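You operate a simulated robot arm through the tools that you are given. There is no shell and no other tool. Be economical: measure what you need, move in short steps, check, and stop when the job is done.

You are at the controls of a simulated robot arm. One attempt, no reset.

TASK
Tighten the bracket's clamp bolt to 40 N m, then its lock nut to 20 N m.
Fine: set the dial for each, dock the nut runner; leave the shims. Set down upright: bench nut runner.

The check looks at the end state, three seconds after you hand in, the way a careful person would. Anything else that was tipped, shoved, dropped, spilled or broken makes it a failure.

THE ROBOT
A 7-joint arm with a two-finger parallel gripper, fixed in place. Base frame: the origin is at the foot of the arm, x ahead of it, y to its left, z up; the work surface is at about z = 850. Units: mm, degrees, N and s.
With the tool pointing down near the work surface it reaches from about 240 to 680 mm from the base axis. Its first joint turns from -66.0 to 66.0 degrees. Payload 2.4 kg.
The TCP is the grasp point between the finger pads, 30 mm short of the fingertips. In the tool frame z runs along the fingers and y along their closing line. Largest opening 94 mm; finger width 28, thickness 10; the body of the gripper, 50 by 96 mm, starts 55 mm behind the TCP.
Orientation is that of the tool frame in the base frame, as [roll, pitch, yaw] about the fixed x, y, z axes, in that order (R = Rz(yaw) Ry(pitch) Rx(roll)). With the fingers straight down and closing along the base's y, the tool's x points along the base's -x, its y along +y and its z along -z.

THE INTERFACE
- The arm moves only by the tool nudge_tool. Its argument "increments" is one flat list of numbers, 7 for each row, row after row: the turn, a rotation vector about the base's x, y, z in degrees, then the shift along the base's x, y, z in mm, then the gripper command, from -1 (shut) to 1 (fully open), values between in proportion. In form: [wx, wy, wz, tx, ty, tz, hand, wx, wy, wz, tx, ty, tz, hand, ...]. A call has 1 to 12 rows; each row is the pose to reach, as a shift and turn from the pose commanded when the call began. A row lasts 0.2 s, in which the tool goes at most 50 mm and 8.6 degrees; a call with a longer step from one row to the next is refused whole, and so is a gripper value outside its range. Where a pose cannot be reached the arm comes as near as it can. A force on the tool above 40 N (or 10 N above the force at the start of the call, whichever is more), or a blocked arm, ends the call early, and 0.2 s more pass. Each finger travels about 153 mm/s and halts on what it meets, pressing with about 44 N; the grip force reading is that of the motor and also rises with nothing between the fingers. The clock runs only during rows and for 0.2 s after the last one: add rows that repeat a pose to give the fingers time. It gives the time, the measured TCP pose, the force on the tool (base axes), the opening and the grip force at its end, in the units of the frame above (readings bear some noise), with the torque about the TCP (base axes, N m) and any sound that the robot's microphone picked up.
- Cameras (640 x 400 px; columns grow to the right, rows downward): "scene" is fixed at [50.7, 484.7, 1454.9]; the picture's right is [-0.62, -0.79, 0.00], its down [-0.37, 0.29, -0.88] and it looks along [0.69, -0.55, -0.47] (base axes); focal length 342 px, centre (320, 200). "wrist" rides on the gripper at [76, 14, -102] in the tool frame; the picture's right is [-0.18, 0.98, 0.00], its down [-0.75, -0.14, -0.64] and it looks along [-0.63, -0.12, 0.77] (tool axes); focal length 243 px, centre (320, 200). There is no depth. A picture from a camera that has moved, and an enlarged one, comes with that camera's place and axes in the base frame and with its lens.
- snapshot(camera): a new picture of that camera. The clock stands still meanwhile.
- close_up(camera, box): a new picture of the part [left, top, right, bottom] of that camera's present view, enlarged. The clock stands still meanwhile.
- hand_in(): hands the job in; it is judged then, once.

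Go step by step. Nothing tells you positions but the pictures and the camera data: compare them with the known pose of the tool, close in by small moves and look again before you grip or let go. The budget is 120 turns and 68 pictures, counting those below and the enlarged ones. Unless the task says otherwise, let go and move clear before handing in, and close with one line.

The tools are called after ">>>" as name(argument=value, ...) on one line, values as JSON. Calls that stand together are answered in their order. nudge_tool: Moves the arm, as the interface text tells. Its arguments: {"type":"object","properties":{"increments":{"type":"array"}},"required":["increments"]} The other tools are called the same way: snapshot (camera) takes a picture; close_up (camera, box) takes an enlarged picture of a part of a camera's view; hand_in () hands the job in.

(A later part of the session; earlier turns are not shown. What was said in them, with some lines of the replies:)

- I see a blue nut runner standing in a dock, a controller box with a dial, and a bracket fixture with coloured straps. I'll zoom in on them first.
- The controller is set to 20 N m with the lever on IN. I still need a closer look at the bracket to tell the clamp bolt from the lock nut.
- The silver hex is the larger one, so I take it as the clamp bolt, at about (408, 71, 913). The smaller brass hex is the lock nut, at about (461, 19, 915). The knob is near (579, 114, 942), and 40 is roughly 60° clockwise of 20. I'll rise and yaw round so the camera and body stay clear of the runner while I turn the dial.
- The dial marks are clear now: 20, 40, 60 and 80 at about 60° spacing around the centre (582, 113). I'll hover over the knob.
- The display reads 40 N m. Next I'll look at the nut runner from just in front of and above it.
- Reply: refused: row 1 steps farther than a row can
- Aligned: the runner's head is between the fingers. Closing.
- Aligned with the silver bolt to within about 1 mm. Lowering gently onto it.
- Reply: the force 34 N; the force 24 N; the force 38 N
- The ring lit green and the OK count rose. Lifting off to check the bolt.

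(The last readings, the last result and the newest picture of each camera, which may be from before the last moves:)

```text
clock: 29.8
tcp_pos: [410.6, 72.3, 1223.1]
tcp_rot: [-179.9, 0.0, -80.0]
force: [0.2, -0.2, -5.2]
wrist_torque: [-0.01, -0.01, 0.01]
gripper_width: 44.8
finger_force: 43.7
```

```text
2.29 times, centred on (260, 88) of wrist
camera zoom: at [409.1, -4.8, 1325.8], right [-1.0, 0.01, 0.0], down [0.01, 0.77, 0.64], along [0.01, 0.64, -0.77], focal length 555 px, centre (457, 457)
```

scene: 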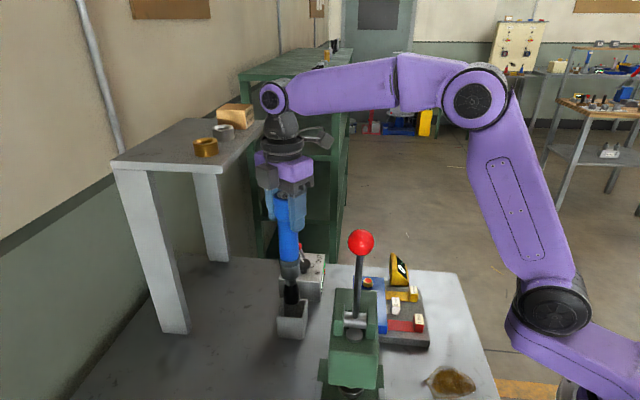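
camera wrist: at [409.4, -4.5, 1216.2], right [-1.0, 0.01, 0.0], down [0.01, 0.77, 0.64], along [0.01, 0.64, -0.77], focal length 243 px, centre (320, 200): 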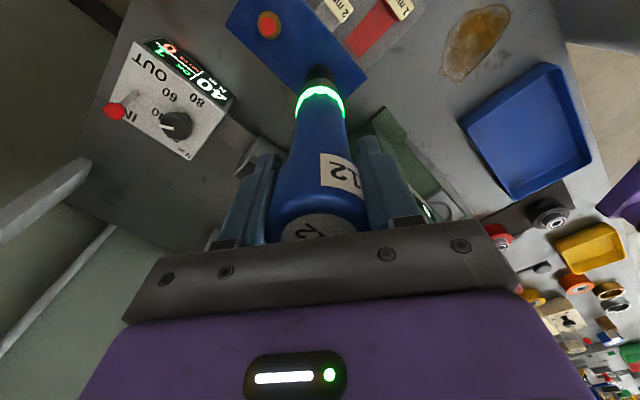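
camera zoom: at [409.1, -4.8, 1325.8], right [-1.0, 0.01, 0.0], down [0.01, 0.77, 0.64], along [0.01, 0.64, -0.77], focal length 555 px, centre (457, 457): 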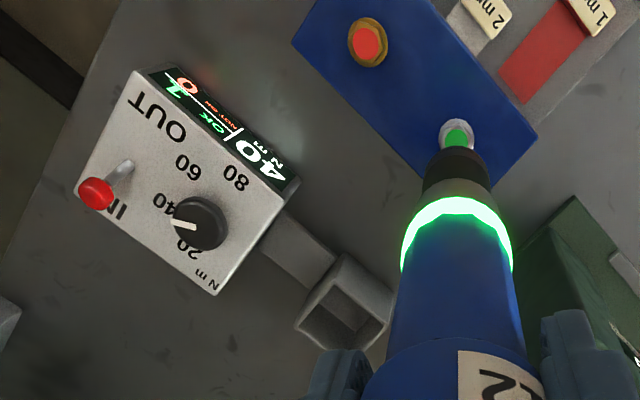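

The clamp bolt's dot is green and the OK count is 1. Now I'll return the runner to the dock along the same path.

>>> nudge_tool(increments=[0, 0, 0, 10, 14, 0, -0.6, 0, 0, 0, 30, 41, -5, -0.6, 0, 0, 0, 52, 72, -10, -0.6, 0, 0, 0, 75, 104, -20, -0.6, 0, 0, 0, 90, 125, -30, -0.6, 0, 0, 0, 94.7, 131.7, -40, -0.6, 0, 0, 0, 94.7, 131.7, -60, -0.6, 0, 0, 0, 94.7, 131.7, -60, -0.6])

>>> snapshot(camera="wrist")

>>> close_up(camera="scene", box=[220, 180, 380, 350])

```text
clock: 31.6
tcp_pos: [503.2, 203.6, 1162.0]
tcp_rot: [180.0, 0.0, -80.0]
force: [-0.1, 0.3, -5.0]
wrist_torque: [0.0, 0.0, 0.01]
gripper_width: 45.2
finger_force: 44.0
```

```text
23 pictures are left
camera wrist: at [502.6, 126.5, 1265.5], right [-1.0, 0.01, 0.0], down [0.01, 0.77, 0.64], along [0.01, 0.64, -0.77], focal length 243 px, centre (320, 200)
```

wrist: 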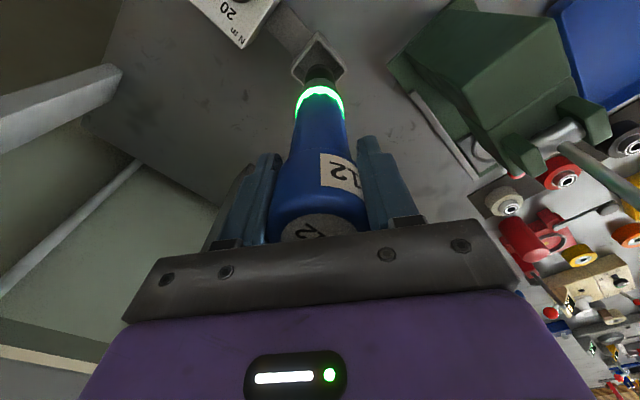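

```text
2.35 times, centred on (300, 265) of scene
camera zoom: at [50.8, 484.8, 1454.9], right [-0.62, -0.79, 0.0], down [-0.37, 0.29, -0.88], along [0.69, -0.55, -0.47], focal length 805 px, centre (367, 47)
```

zoom: 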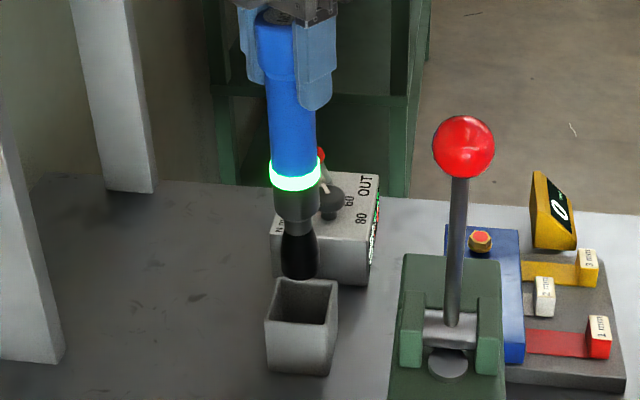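

>>> nudge_tool(increments=[0, 0, 0, 0, 0, -20, -0.6, 0, 0, 0, 0, 0, -40, -0.6, 0, 0, 0, 0, 0, -60, -0.6, 0, 0, 0, 0, 0, -75, -0.6, 0, 0, 0, 0, 0, -83, -0.6, 0, 0, 0, 0, 0, -88, -0.6, 0, 0, 0, 0, 0, -92, -0.6])

>>> close_up(camera="scene", box=[220, 180, 380, 350])

```text
clock: 33.2
tcp_pos: [505.7, 204.1, 1071.1]
tcp_rot: [180.0, 0.1, -79.9]
force: [0.7, 0.5, -5.8]
wrist_torque: [-0.02, 0.04, -0.02]
gripper_width: 44.7
finger_force: 43.9
```

```text
2.35 times, centred on (300, 265) of scene
camera zoom: at [50.8, 484.7, 1454.9], right [-0.62, -0.79, 0.0], down [-0.37, 0.29, -0.88], along [0.69, -0.55, -0.47], focal length 805 px, centre (367, 47)
```

zoom: 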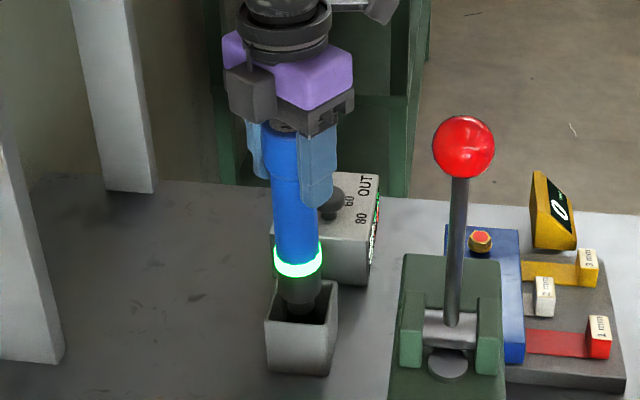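

Going down until the runner's weight comes off.

>>> nudge_tool(increments=[0, 0, 0, 0, 0, -2, -0.6, 0, 0, 0, 0, 0, -4, -0.6, 0, 0, 0, 0, 0, -4, -0.6])

```text
clock: 34.0
tcp_pos: [503.5, 203.5, 1066.8]
tcp_rot: [179.9, 0.1, -80.0]
force: [-0.8, 0.0, -4.8]
wrist_torque: [0.0, 0.04, 0.01]
gripper_width: 45.1
finger_force: 43.9
```

>>> nudge_tool(increments=[0, 0, 0, 0, 0, -1.5, -0.6, 0, 0, 0, 0, 0, -3, -0.6, 0, 0, 0, 0, 0, -3, -0.6])

```text
clock: 34.8
tcp_pos: [505.7, 204.3, 1065.2]
tcp_rot: [180.0, 0.0, -80.1]
force: [-2.9, -0.7, 6.5]
wrist_torque: [-0.13, 0.52, 0.05]
gripper_width: 45.1
finger_force: 43.9
```

>>> nudge_tool(increments=[0, 0, 0, 0, 0, 1, -0.3, 0, 0, 0, 0, 0, 1, 0.2, 0, 0, 0, 0, 0, 1, 0.7, 0, 0, 0, 0, 0, 1, 1, 0, 0, 0, 0, 0, 1, 1, 0, 0, 0, 0, 0, 20, 1, 0, 0, 0, 0, 0, 55, 1, 0, 0, 0, 0, 0, 90, 1])

>>> snapshot(camera="wrist")

>>> snapshot(camera="scene")

```text
clock: 36.6
tcp_pos: [503.5, 204.6, 1154.3]
tcp_rot: [179.9, 0.0, -80.1]
force: [-0.8, -0.3, 0.5]
wrist_torque: [-0.01, -0.02, 0.04]
gripper_width: 93.9
finger_force: 0.2
```

```text
20 pictures are left
camera wrist: at [503.5, 128.0, 1257.5], right [-1.0, 0.01, 0.0], down [0.01, 0.77, 0.64], along [0.01, 0.64, -0.77], focal length 243 px, centre (320, 200)
```

wrist: 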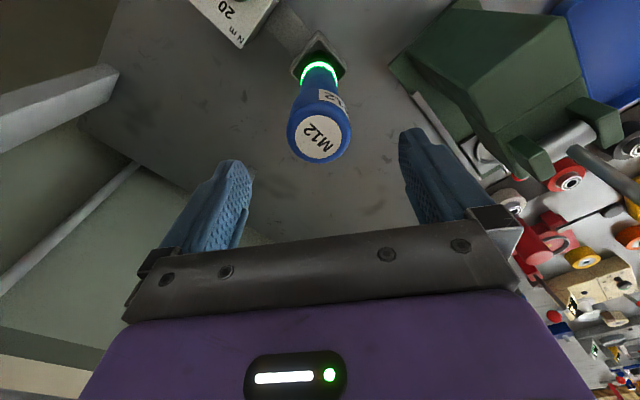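

```text
19 pictures are left
```

scene: 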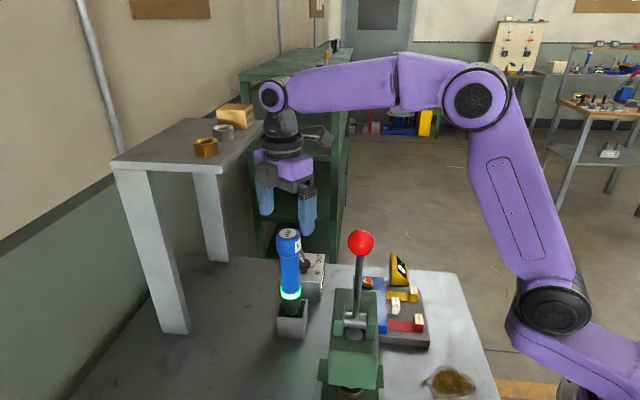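

The runner is docked upright. Now I'll go back to the knob at the same pose I left it, and turn it back to 20.

>>> nudge_tool(increments=[0, 0, 0, 20, -23, 0, 0.7, 0, 0, 0, 45, -52, 0, 0.4, 0, 0, 0, 70, -80, 0, 0.25, 0, 0, 0, 80.8, -93, -20, 0.25, 0, 0, 0, 80.8, -93, -65, 0.25, 0, 0, 0, 80.8, -93, -110, 0.25, 0, 0, 0, 80.8, -93, -150, 0.25, 0, 0, 0, 80.8, -93, -177, 0.25, 0, 0, 0, 80.8, -93, -177, 0.25])

>>> snapshot(camera="wrist")

```text
clock: 38.6
tcp_pos: [583.8, 112.7, 976.3]
tcp_rot: [-180.0, 0.0, -80.0]
force: [1.1, 0.1, -0.7]
wrist_torque: [0.03, -0.01, -0.01]
gripper_width: 58.9
finger_force: 0.1
```

```text
18 pictures are left
camera wrist: at [583.7, 34.7, 1079.6], right [-1.0, 0.01, 0.0], down [0.01, 0.77, 0.64], along [0.01, 0.64, -0.77], focal length 243 px, centre (320, 200)
```

wrist: 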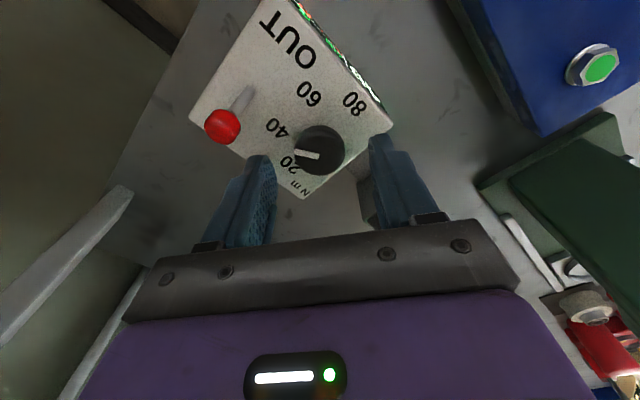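

>>> nudge_tool(increments=[0, 0, 0, 1, -0.5, -10, 0.25, 0, 0, 0, 1, -0.5, -20, 0.25, 0, 0, 0, 1, -0.5, -20, 0.0, 0, 0, 0, 1, -0.5, -20, -0.3, 0, 0, 0, 1, -0.5, -20, -0.6, 0, 0, 0, 1, -0.5, -20, -0.6])

```text
clock: 40.0
tcp_pos: [585.0, 111.2, 957.3]
tcp_rot: [179.8, 0.0, -79.9]
force: [-10.8, -3.0, 1.4]
wrist_torque: [-0.02, 0.51, 0.02]
gripper_width: 33.3
finger_force: 45.0
```

>>> nudge_tool(increments=[0, 0, 7.5, -1.5, 0, 0, -0.6, 0, 0, 15, -1.5, 0, 0, -0.6, 0, 0, 22.5, -1.5, 0, 0, -0.6, 0, 0, 30, -1.5, 0, 0, -0.6, 0, 0, 37.5, -1.5, 0.5, 0, -0.6, 0, 0, 45, -1, 1, 0, -0.6, 0, 0, 52.5, -1, 1, 0, -0.6, 0, 0, 60, -0.5, 1, 0, -0.6])

>>> close_up(camera="wrist", box=[220, 0, 440, 200])

```text
clock: 41.8
tcp_pos: [588.1, 112.2, 955.7]
tcp_rot: [-179.8, -0.2, -19.9]
force: [19.1, 5.9, -16.5]
wrist_torque: [0.25, 0.19, -0.05]
gripper_width: 33.0
finger_force: 44.8
```

```text
2.00 times, centred on (330, 100) of wrist
camera zoom: at [653.9, 73.7, 1059.9], right [-0.51, -0.86, 0.0], down [-0.66, 0.39, 0.64], along [-0.55, 0.33, -0.77], focal length 485 px, centre (300, 400)
```

zoom: 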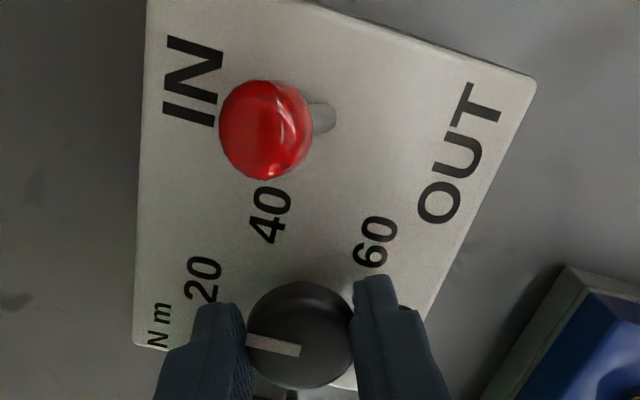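

>>> nudge_tool(increments=[0, 0, 0, 0, 0, 0, 0.1, 0, 0, 0, 0, 0, 0, 0.1, 0, 0, 0, 0, 0, 30, 0.1, 0, 0, -8, 0, -10, 70, 0.3, 0, 0, -16, -15, -50, 75, 0.3, 0, 0, -24, -30, -85, 75, 0.3, 0, 0, -32, -46, -114, 75, 0.3, 0, 0, -40, -46, -114, 65, 0.3, 0, 0, -48, -46, -114, 65, 0.3, 0, 0, -56, -46, -114, 65, 0.3, 0, 0, -60, -46, -114, 65, 0.3])

>>> close_up(camera="wrist", box=[160, 60, 440, 240])

```text
clock: 44.2
tcp_pos: [541.1, -1.5, 1019.7]
tcp_rot: [180.0, 0.0, -80.2]
force: [-0.1, 0.7, 0.0]
wrist_torque: [-0.03, -0.01, 0.0]
gripper_width: 61.0
finger_force: 0.2
```

```text
2.22 times, centred on (300, 150) of wrist
camera zoom: at [539.5, -79.2, 1124.1], right [-1.0, 0.01, 0.0], down [0.01, 0.77, 0.64], along [0.01, 0.64, -0.77], focal length 539 px, centre (364, 311)
```

zoom: 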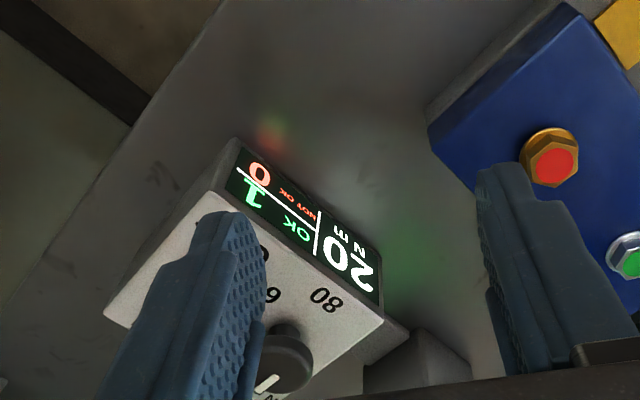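

Display reads 20 N m with OK at 1. Going back to fetch the runner.

>>> nudge_tool(increments=[0, 0, 0, 0, 0, 45, 0.7, 0, 0, 0, 0, 10, 90, 1, 0, 0, 0, -5, 30, 130, 1, 0, 0, 0, -15, 70, 140, 1, 0, 0, 0, -25, 115, 140, 1, 0, 0, 0, -33, 160, 140, 1, 0, 0, 0, -36.5, 195, 140, 1, 0, 0, 0, -36.5, 206, 135, 1, 0, 0, 0, -36.5, 206, 135, 1])

>>> snapshot(camera="wrist")

```text
clock: 46.2
tcp_pos: [504.9, 204.7, 1156.1]
tcp_rot: [179.9, 0.0, -80.0]
force: [-0.3, 0.2, 0.2]
wrist_torque: [-0.03, 0.01, -0.01]
gripper_width: 93.9
finger_force: 0.1
```

```text
15 pictures are left
camera wrist: at [503.4, 127.8, 1259.2], right [-1.0, 0.01, 0.0], down [0.01, 0.77, 0.64], along [0.01, 0.64, -0.77], focal length 243 px, centre (320, 200)
```

wrist: 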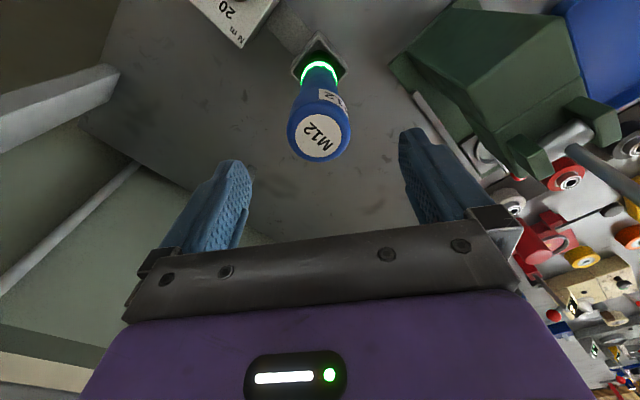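

>>> nudge_tool(increments=[0, 0, 0, 0, 0, -30, 1, 0, 0, 0, 0, 0, -60, 1, 0, 0, 0, 0, 0, -87, 1, 0, 0, 0, 0, 0, -87, 1, 0, 0, 0, 0, 0, -87, 0.5, 0, 0, 0, 0, 0, -87, 0, 0, 0, 0, 0, 0, -87, -0.3, 0, 0, 0, 0, 0, -87, -0.6, 0, 0, 0, 0, 0, -87, -0.6])

```text
clock: 48.2
tcp_pos: [502.6, 203.6, 1069.2]
tcp_rot: [-180.0, -0.1, -80.0]
force: [1.3, 0.1, -0.9]
wrist_torque: [0.04, -0.22, -0.02]
gripper_width: 45.2
finger_force: 44.3
```

>>> nudge_tool(increments=[0, 0, 0, 0, 0, 10, -0.6, 0, 0, 0, 0, 0, 40, -0.6, 0, 0, 0, 0, 0, 85, -0.6, 0, 0, 0, 0, -4, 125, -0.6, 0, 0, 0, -8, -36, 125, -0.6, 0, 0, 0, -17, -75, 125, -0.6, 0, 0, 0, -27, -118, 125, -0.6, 0, 0, 0, -36, -158, 125, -0.6, 0, 0, 0, -41, -179, 115, -0.6, 0, 0, 0, -41.5, -184, 85, -0.6, 0, 0, 0, -41.5, -184, 80, -0.6])

>>> close_up(camera="wrist", box=[240, 0, 400, 110])

>>> close_up(camera="scene", box=[330, 210, 430, 310])

```text
clock: 50.6
tcp_pos: [463.0, 19.6, 1149.8]
tcp_rot: [180.0, 0.0, -80.0]
force: [0.5, 0.3, -4.6]
wrist_torque: [0.0, -0.01, 0.0]
gripper_width: 45.0
finger_force: 43.7
```

```text
3.64 times, centred on (320, 55) of wrist
camera zoom: at [461.2, -57.2, 1252.2], right [-1.0, 0.01, 0.0], down [0.01, 0.77, 0.64], along [0.01, 0.64, -0.77], focal length 882 px, centre (320, 727)
```

zoom: 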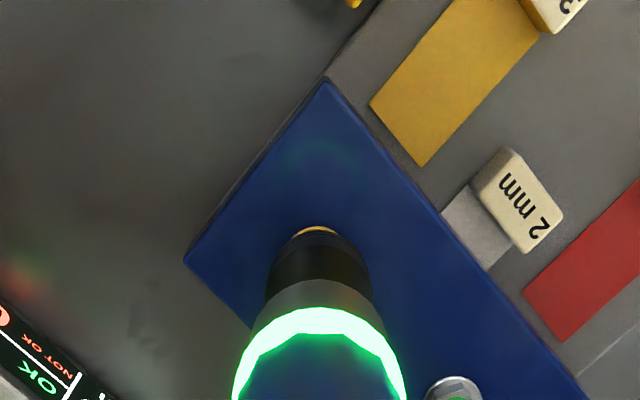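

```text
4.00 times, centred on (380, 260) of scene
camera zoom: at [50.8, 484.7, 1454.9], right [-0.62, -0.79, 0.0], down [-0.37, 0.29, -0.88], along [0.69, -0.55, -0.47], focal length 1369 px, centre (80, -40)
```

zoom: 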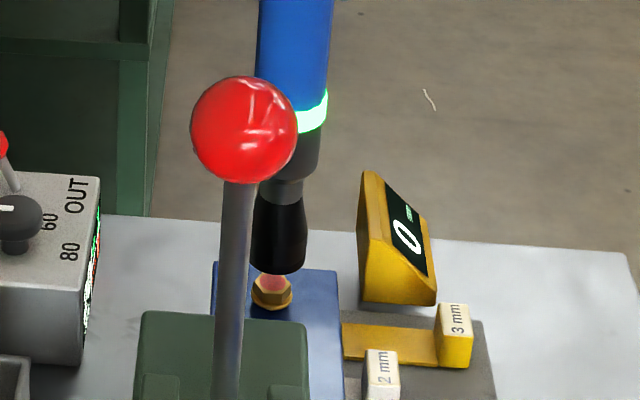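

>>> nudge_tool(increments=[0, 0, 0, 1.2, -0.7, -8, -0.6, 0, 0, 0, 1.2, -0.7, -15, -0.6, 0, 0, 0, 1.2, -0.7, -19, -0.6, 0, 0, 0, 1.2, -0.7, -22, -0.6, 0, 0, 0, 1.2, -0.7, -25, -0.6, 0, 0, 0, 1.2, -0.7, -27, -0.6, 0, 0, 0, 1.2, -0.7, -29, -0.6, 0, 0, 0, 1.2, -0.7, -31, -0.6, 0, 0, 0, 1.2, -0.7, -33, -0.6])

```text
clock: 52.6
tcp_pos: [462.7, 19.9, 1117.7]
tcp_rot: [-179.8, -0.1, -79.9]
force: [-5.7, -2.8, 36.1]
wrist_torque: [-0.45, 1.16, 0.04]
gripper_width: 44.8
finger_force: 44.0
```

>>> nudge_tool(increments=[0, 0, 0, 0, 0, -1, -0.6, 0, 0, 0, 0, 0, -2, -0.6, 0, 0, 0, 0, 0, -3, -0.6, 0, 0, 0, 0, 0, -3, -0.6, 0, 0, 0, 0, 0, -3, -0.6, 0, 0, 0, 0, 0, -3, -0.6])

>>> snapshot(camera="wrist")

```text
clock: 54.0
tcp_pos: [462.6, 19.5, 1115.1]
tcp_rot: [-180.0, 0.0, -80.0]
force: [-4.2, -4.1, 35.8]
wrist_torque: [-0.36, 0.94, 0.03]
gripper_width: 44.8
finger_force: 43.9
```

```text
12 pictures are left
camera wrist: at [461.9, -57.9, 1217.7], right [-1.0, 0.01, 0.0], down [0.01, 0.77, 0.64], along [0.01, 0.64, -0.77], focal length 243 px, centre (320, 200)
```

wrist: 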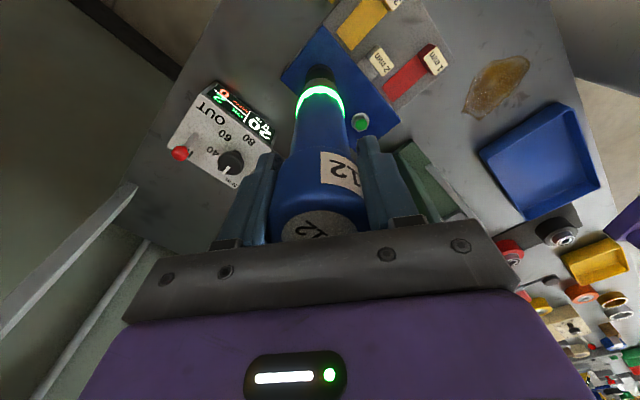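

>>> nudge_tool(increments=[0, 0, 0, 0, 0, 6, -0.6, 0, 0, 0, 0, 0, 16, -0.6, 0, 0, 0, 0, 0, 40, -0.6, 0, 0, 0, 0, 0, 75, -0.6, 0, 0, 0, 0, 0, 75, -0.6])

>>> close_up(camera="wrist", box=[140, 0, 400, 175])

```text
clock: 55.2
tcp_pos: [462.6, 20.0, 1189.4]
tcp_rot: [180.0, 0.0, -80.1]
force: [-0.1, 0.6, -6.3]
wrist_torque: [-0.02, -0.01, -0.01]
gripper_width: 45.0
finger_force: 44.4
```

```text
2.29 times, centred on (270, 88) of wrist
camera zoom: at [461.8, -57.4, 1292.3], right [-1.0, 0.01, 0.0], down [0.01, 0.77, 0.64], along [0.01, 0.64, -0.77], focal length 555 px, centre (434, 457)
```

zoom: 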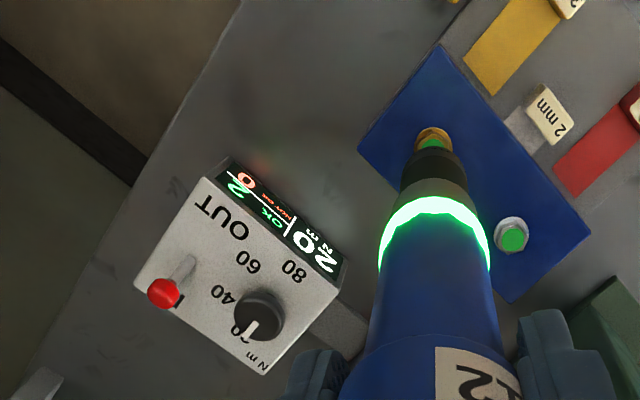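

Both dots are green and OK reads 2, NOT OK 0. Docking the runner.

>>> nudge_tool(increments=[0, 0, 0, 0, 5, 10, -0.6, 0, 0, 0, 8, 36, 10, -0.6, 0, 0, 0, 17, 77, 10, -0.6, 0, 0, 0, 26, 120, 10, -0.6, 0, 0, 0, 35, 160, 5, -0.6, 0, 0, 0, 39.5, 180, 0, -0.6, 0, 0, 0, 40.3, 184.7, -15, -0.6, 0, 0, 0, 40.3, 184.7, -35, -0.6, 0, 0, 0, 40.3, 184.7, -35, -0.6])

>>> close_up(camera="scene", box=[220, 180, 380, 350])

```text
clock: 57.2
tcp_pos: [504.2, 204.0, 1154.4]
tcp_rot: [-180.0, 0.0, -80.0]
force: [0.0, -0.4, -5.2]
wrist_torque: [0.01, 0.01, 0.02]
gripper_width: 45.0
finger_force: 43.8
```

```text
2.35 times, centred on (300, 265) of scene
camera zoom: at [50.8, 484.8, 1454.9], right [-0.62, -0.79, 0.0], down [-0.37, 0.29, -0.88], along [0.69, -0.55, -0.47], focal length 805 px, centre (367, 47)
```

zoom: 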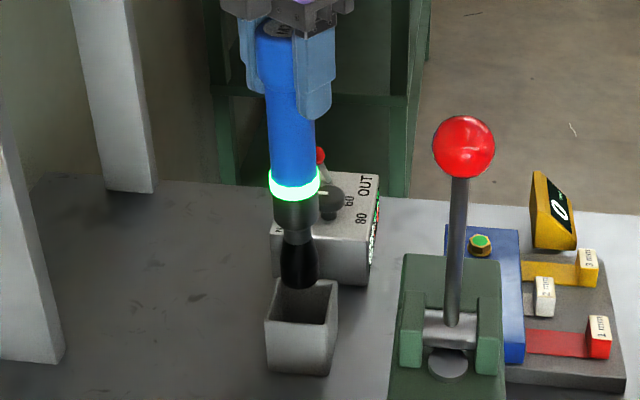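

>>> nudge_tool(increments=[0, 0, 0, 0, 0, -20, -0.6, 0, 0, 0, 0, 0, -40, -0.6, 0, 0, 0, 0, 0, -60, -0.6, 0, 0, 0, 0, 0, -75, -0.6, 0, 0, 0, 0, 0, -82, -0.6, 0, 0, 0, 0, 0, -85, -0.6, 0, 0, 0, 0, 0, -87, -0.6, 0, 0, 0, 0, 0, -88.5, -0.6])

```text
clock: 59.0
tcp_pos: [503.1, 203.6, 1065.7]
tcp_rot: [180.0, 0.0, -80.1]
force: [-3.0, -2.8, 4.6]
wrist_torque: [-0.19, 0.48, 0.05]
gripper_width: 44.8
finger_force: 43.5
```

Contact at the same height as before, so it is seated. Releasing and rising.

>>> nudge_tool(increments=[0, 0, 0, 0, 0, 0.5, -0.3, 0, 0, 0, 0, 0, 0.5, 0.2, 0, 0, 0, 0, 0, 0.5, 0.7, 0, 0, 0, 0, 0, 0.5, 1, 0, 0, 0, 0, 0, 0.5, 1, 0, 0, 0, 0, 0, 20, 1, 0, 0, 0, 0, 0, 55, 1, 0, 0, 0, 0, 0, 90, 1, 0, 0, 0, 0, -20, 120, 1, 0, 0, 0, 0, -60, 130, 1, 0, 0, 0, 0, -100, 130, 1])

>>> snapshot(camera="wrist")

>>> close_up(camera="scene", box=[220, 180, 460, 380])

```text
clock: 61.4
tcp_pos: [503.5, 102.2, 1196.5]
tcp_rot: [179.9, 0.0, -80.0]
force: [0.1, 0.8, 0.0]
wrist_torque: [0.02, -0.03, 0.0]
gripper_width: 93.8
finger_force: 0.1
```

```text
9 pictures are left
camera wrist: at [503.0, 25.4, 1299.9], right [-1.0, 0.01, 0.0], down [0.01, 0.77, 0.64], along [0.01, 0.64, -0.77], focal length 243 px, centre (320, 200)
```

wrist: 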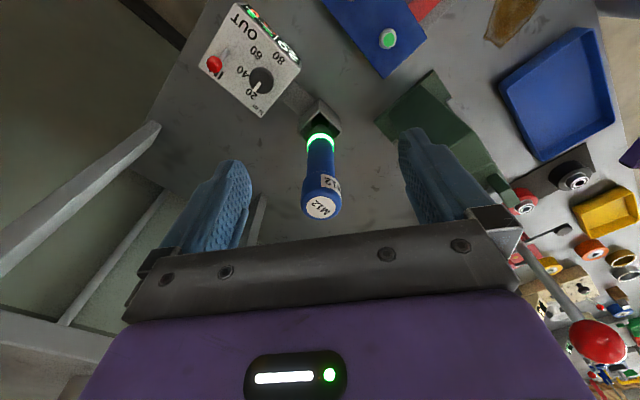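

```text
2.00 times, centred on (340, 280) of scene
camera zoom: at [50.7, 484.7, 1455.0], right [-0.62, -0.79, 0.0], down [-0.37, 0.29, -0.88], along [0.69, -0.55, -0.47], focal length 684 px, centre (280, 40)
```

zoom: 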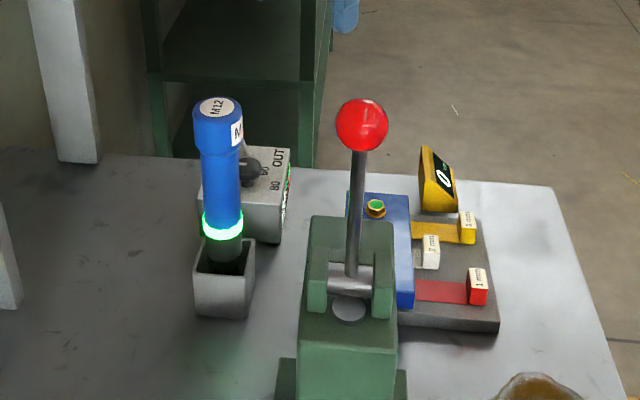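

The runner stands upright in its dock, both fasteners show green, the shims haven't moved, and the arm is clear. Handing in.

>>> hand_in()

```text
The job is handed in.
```

I tightened the clamp bolt at 40 N m, then the lock nut at 20 N m. The controller counted 2 OK and 0 NOT OK, the nut runner is upright in its dock, and the shims were left alone. Nothing was labelled, so I took the larger silver hex as the clamp bolt and the smaller brass one as the lock nut.
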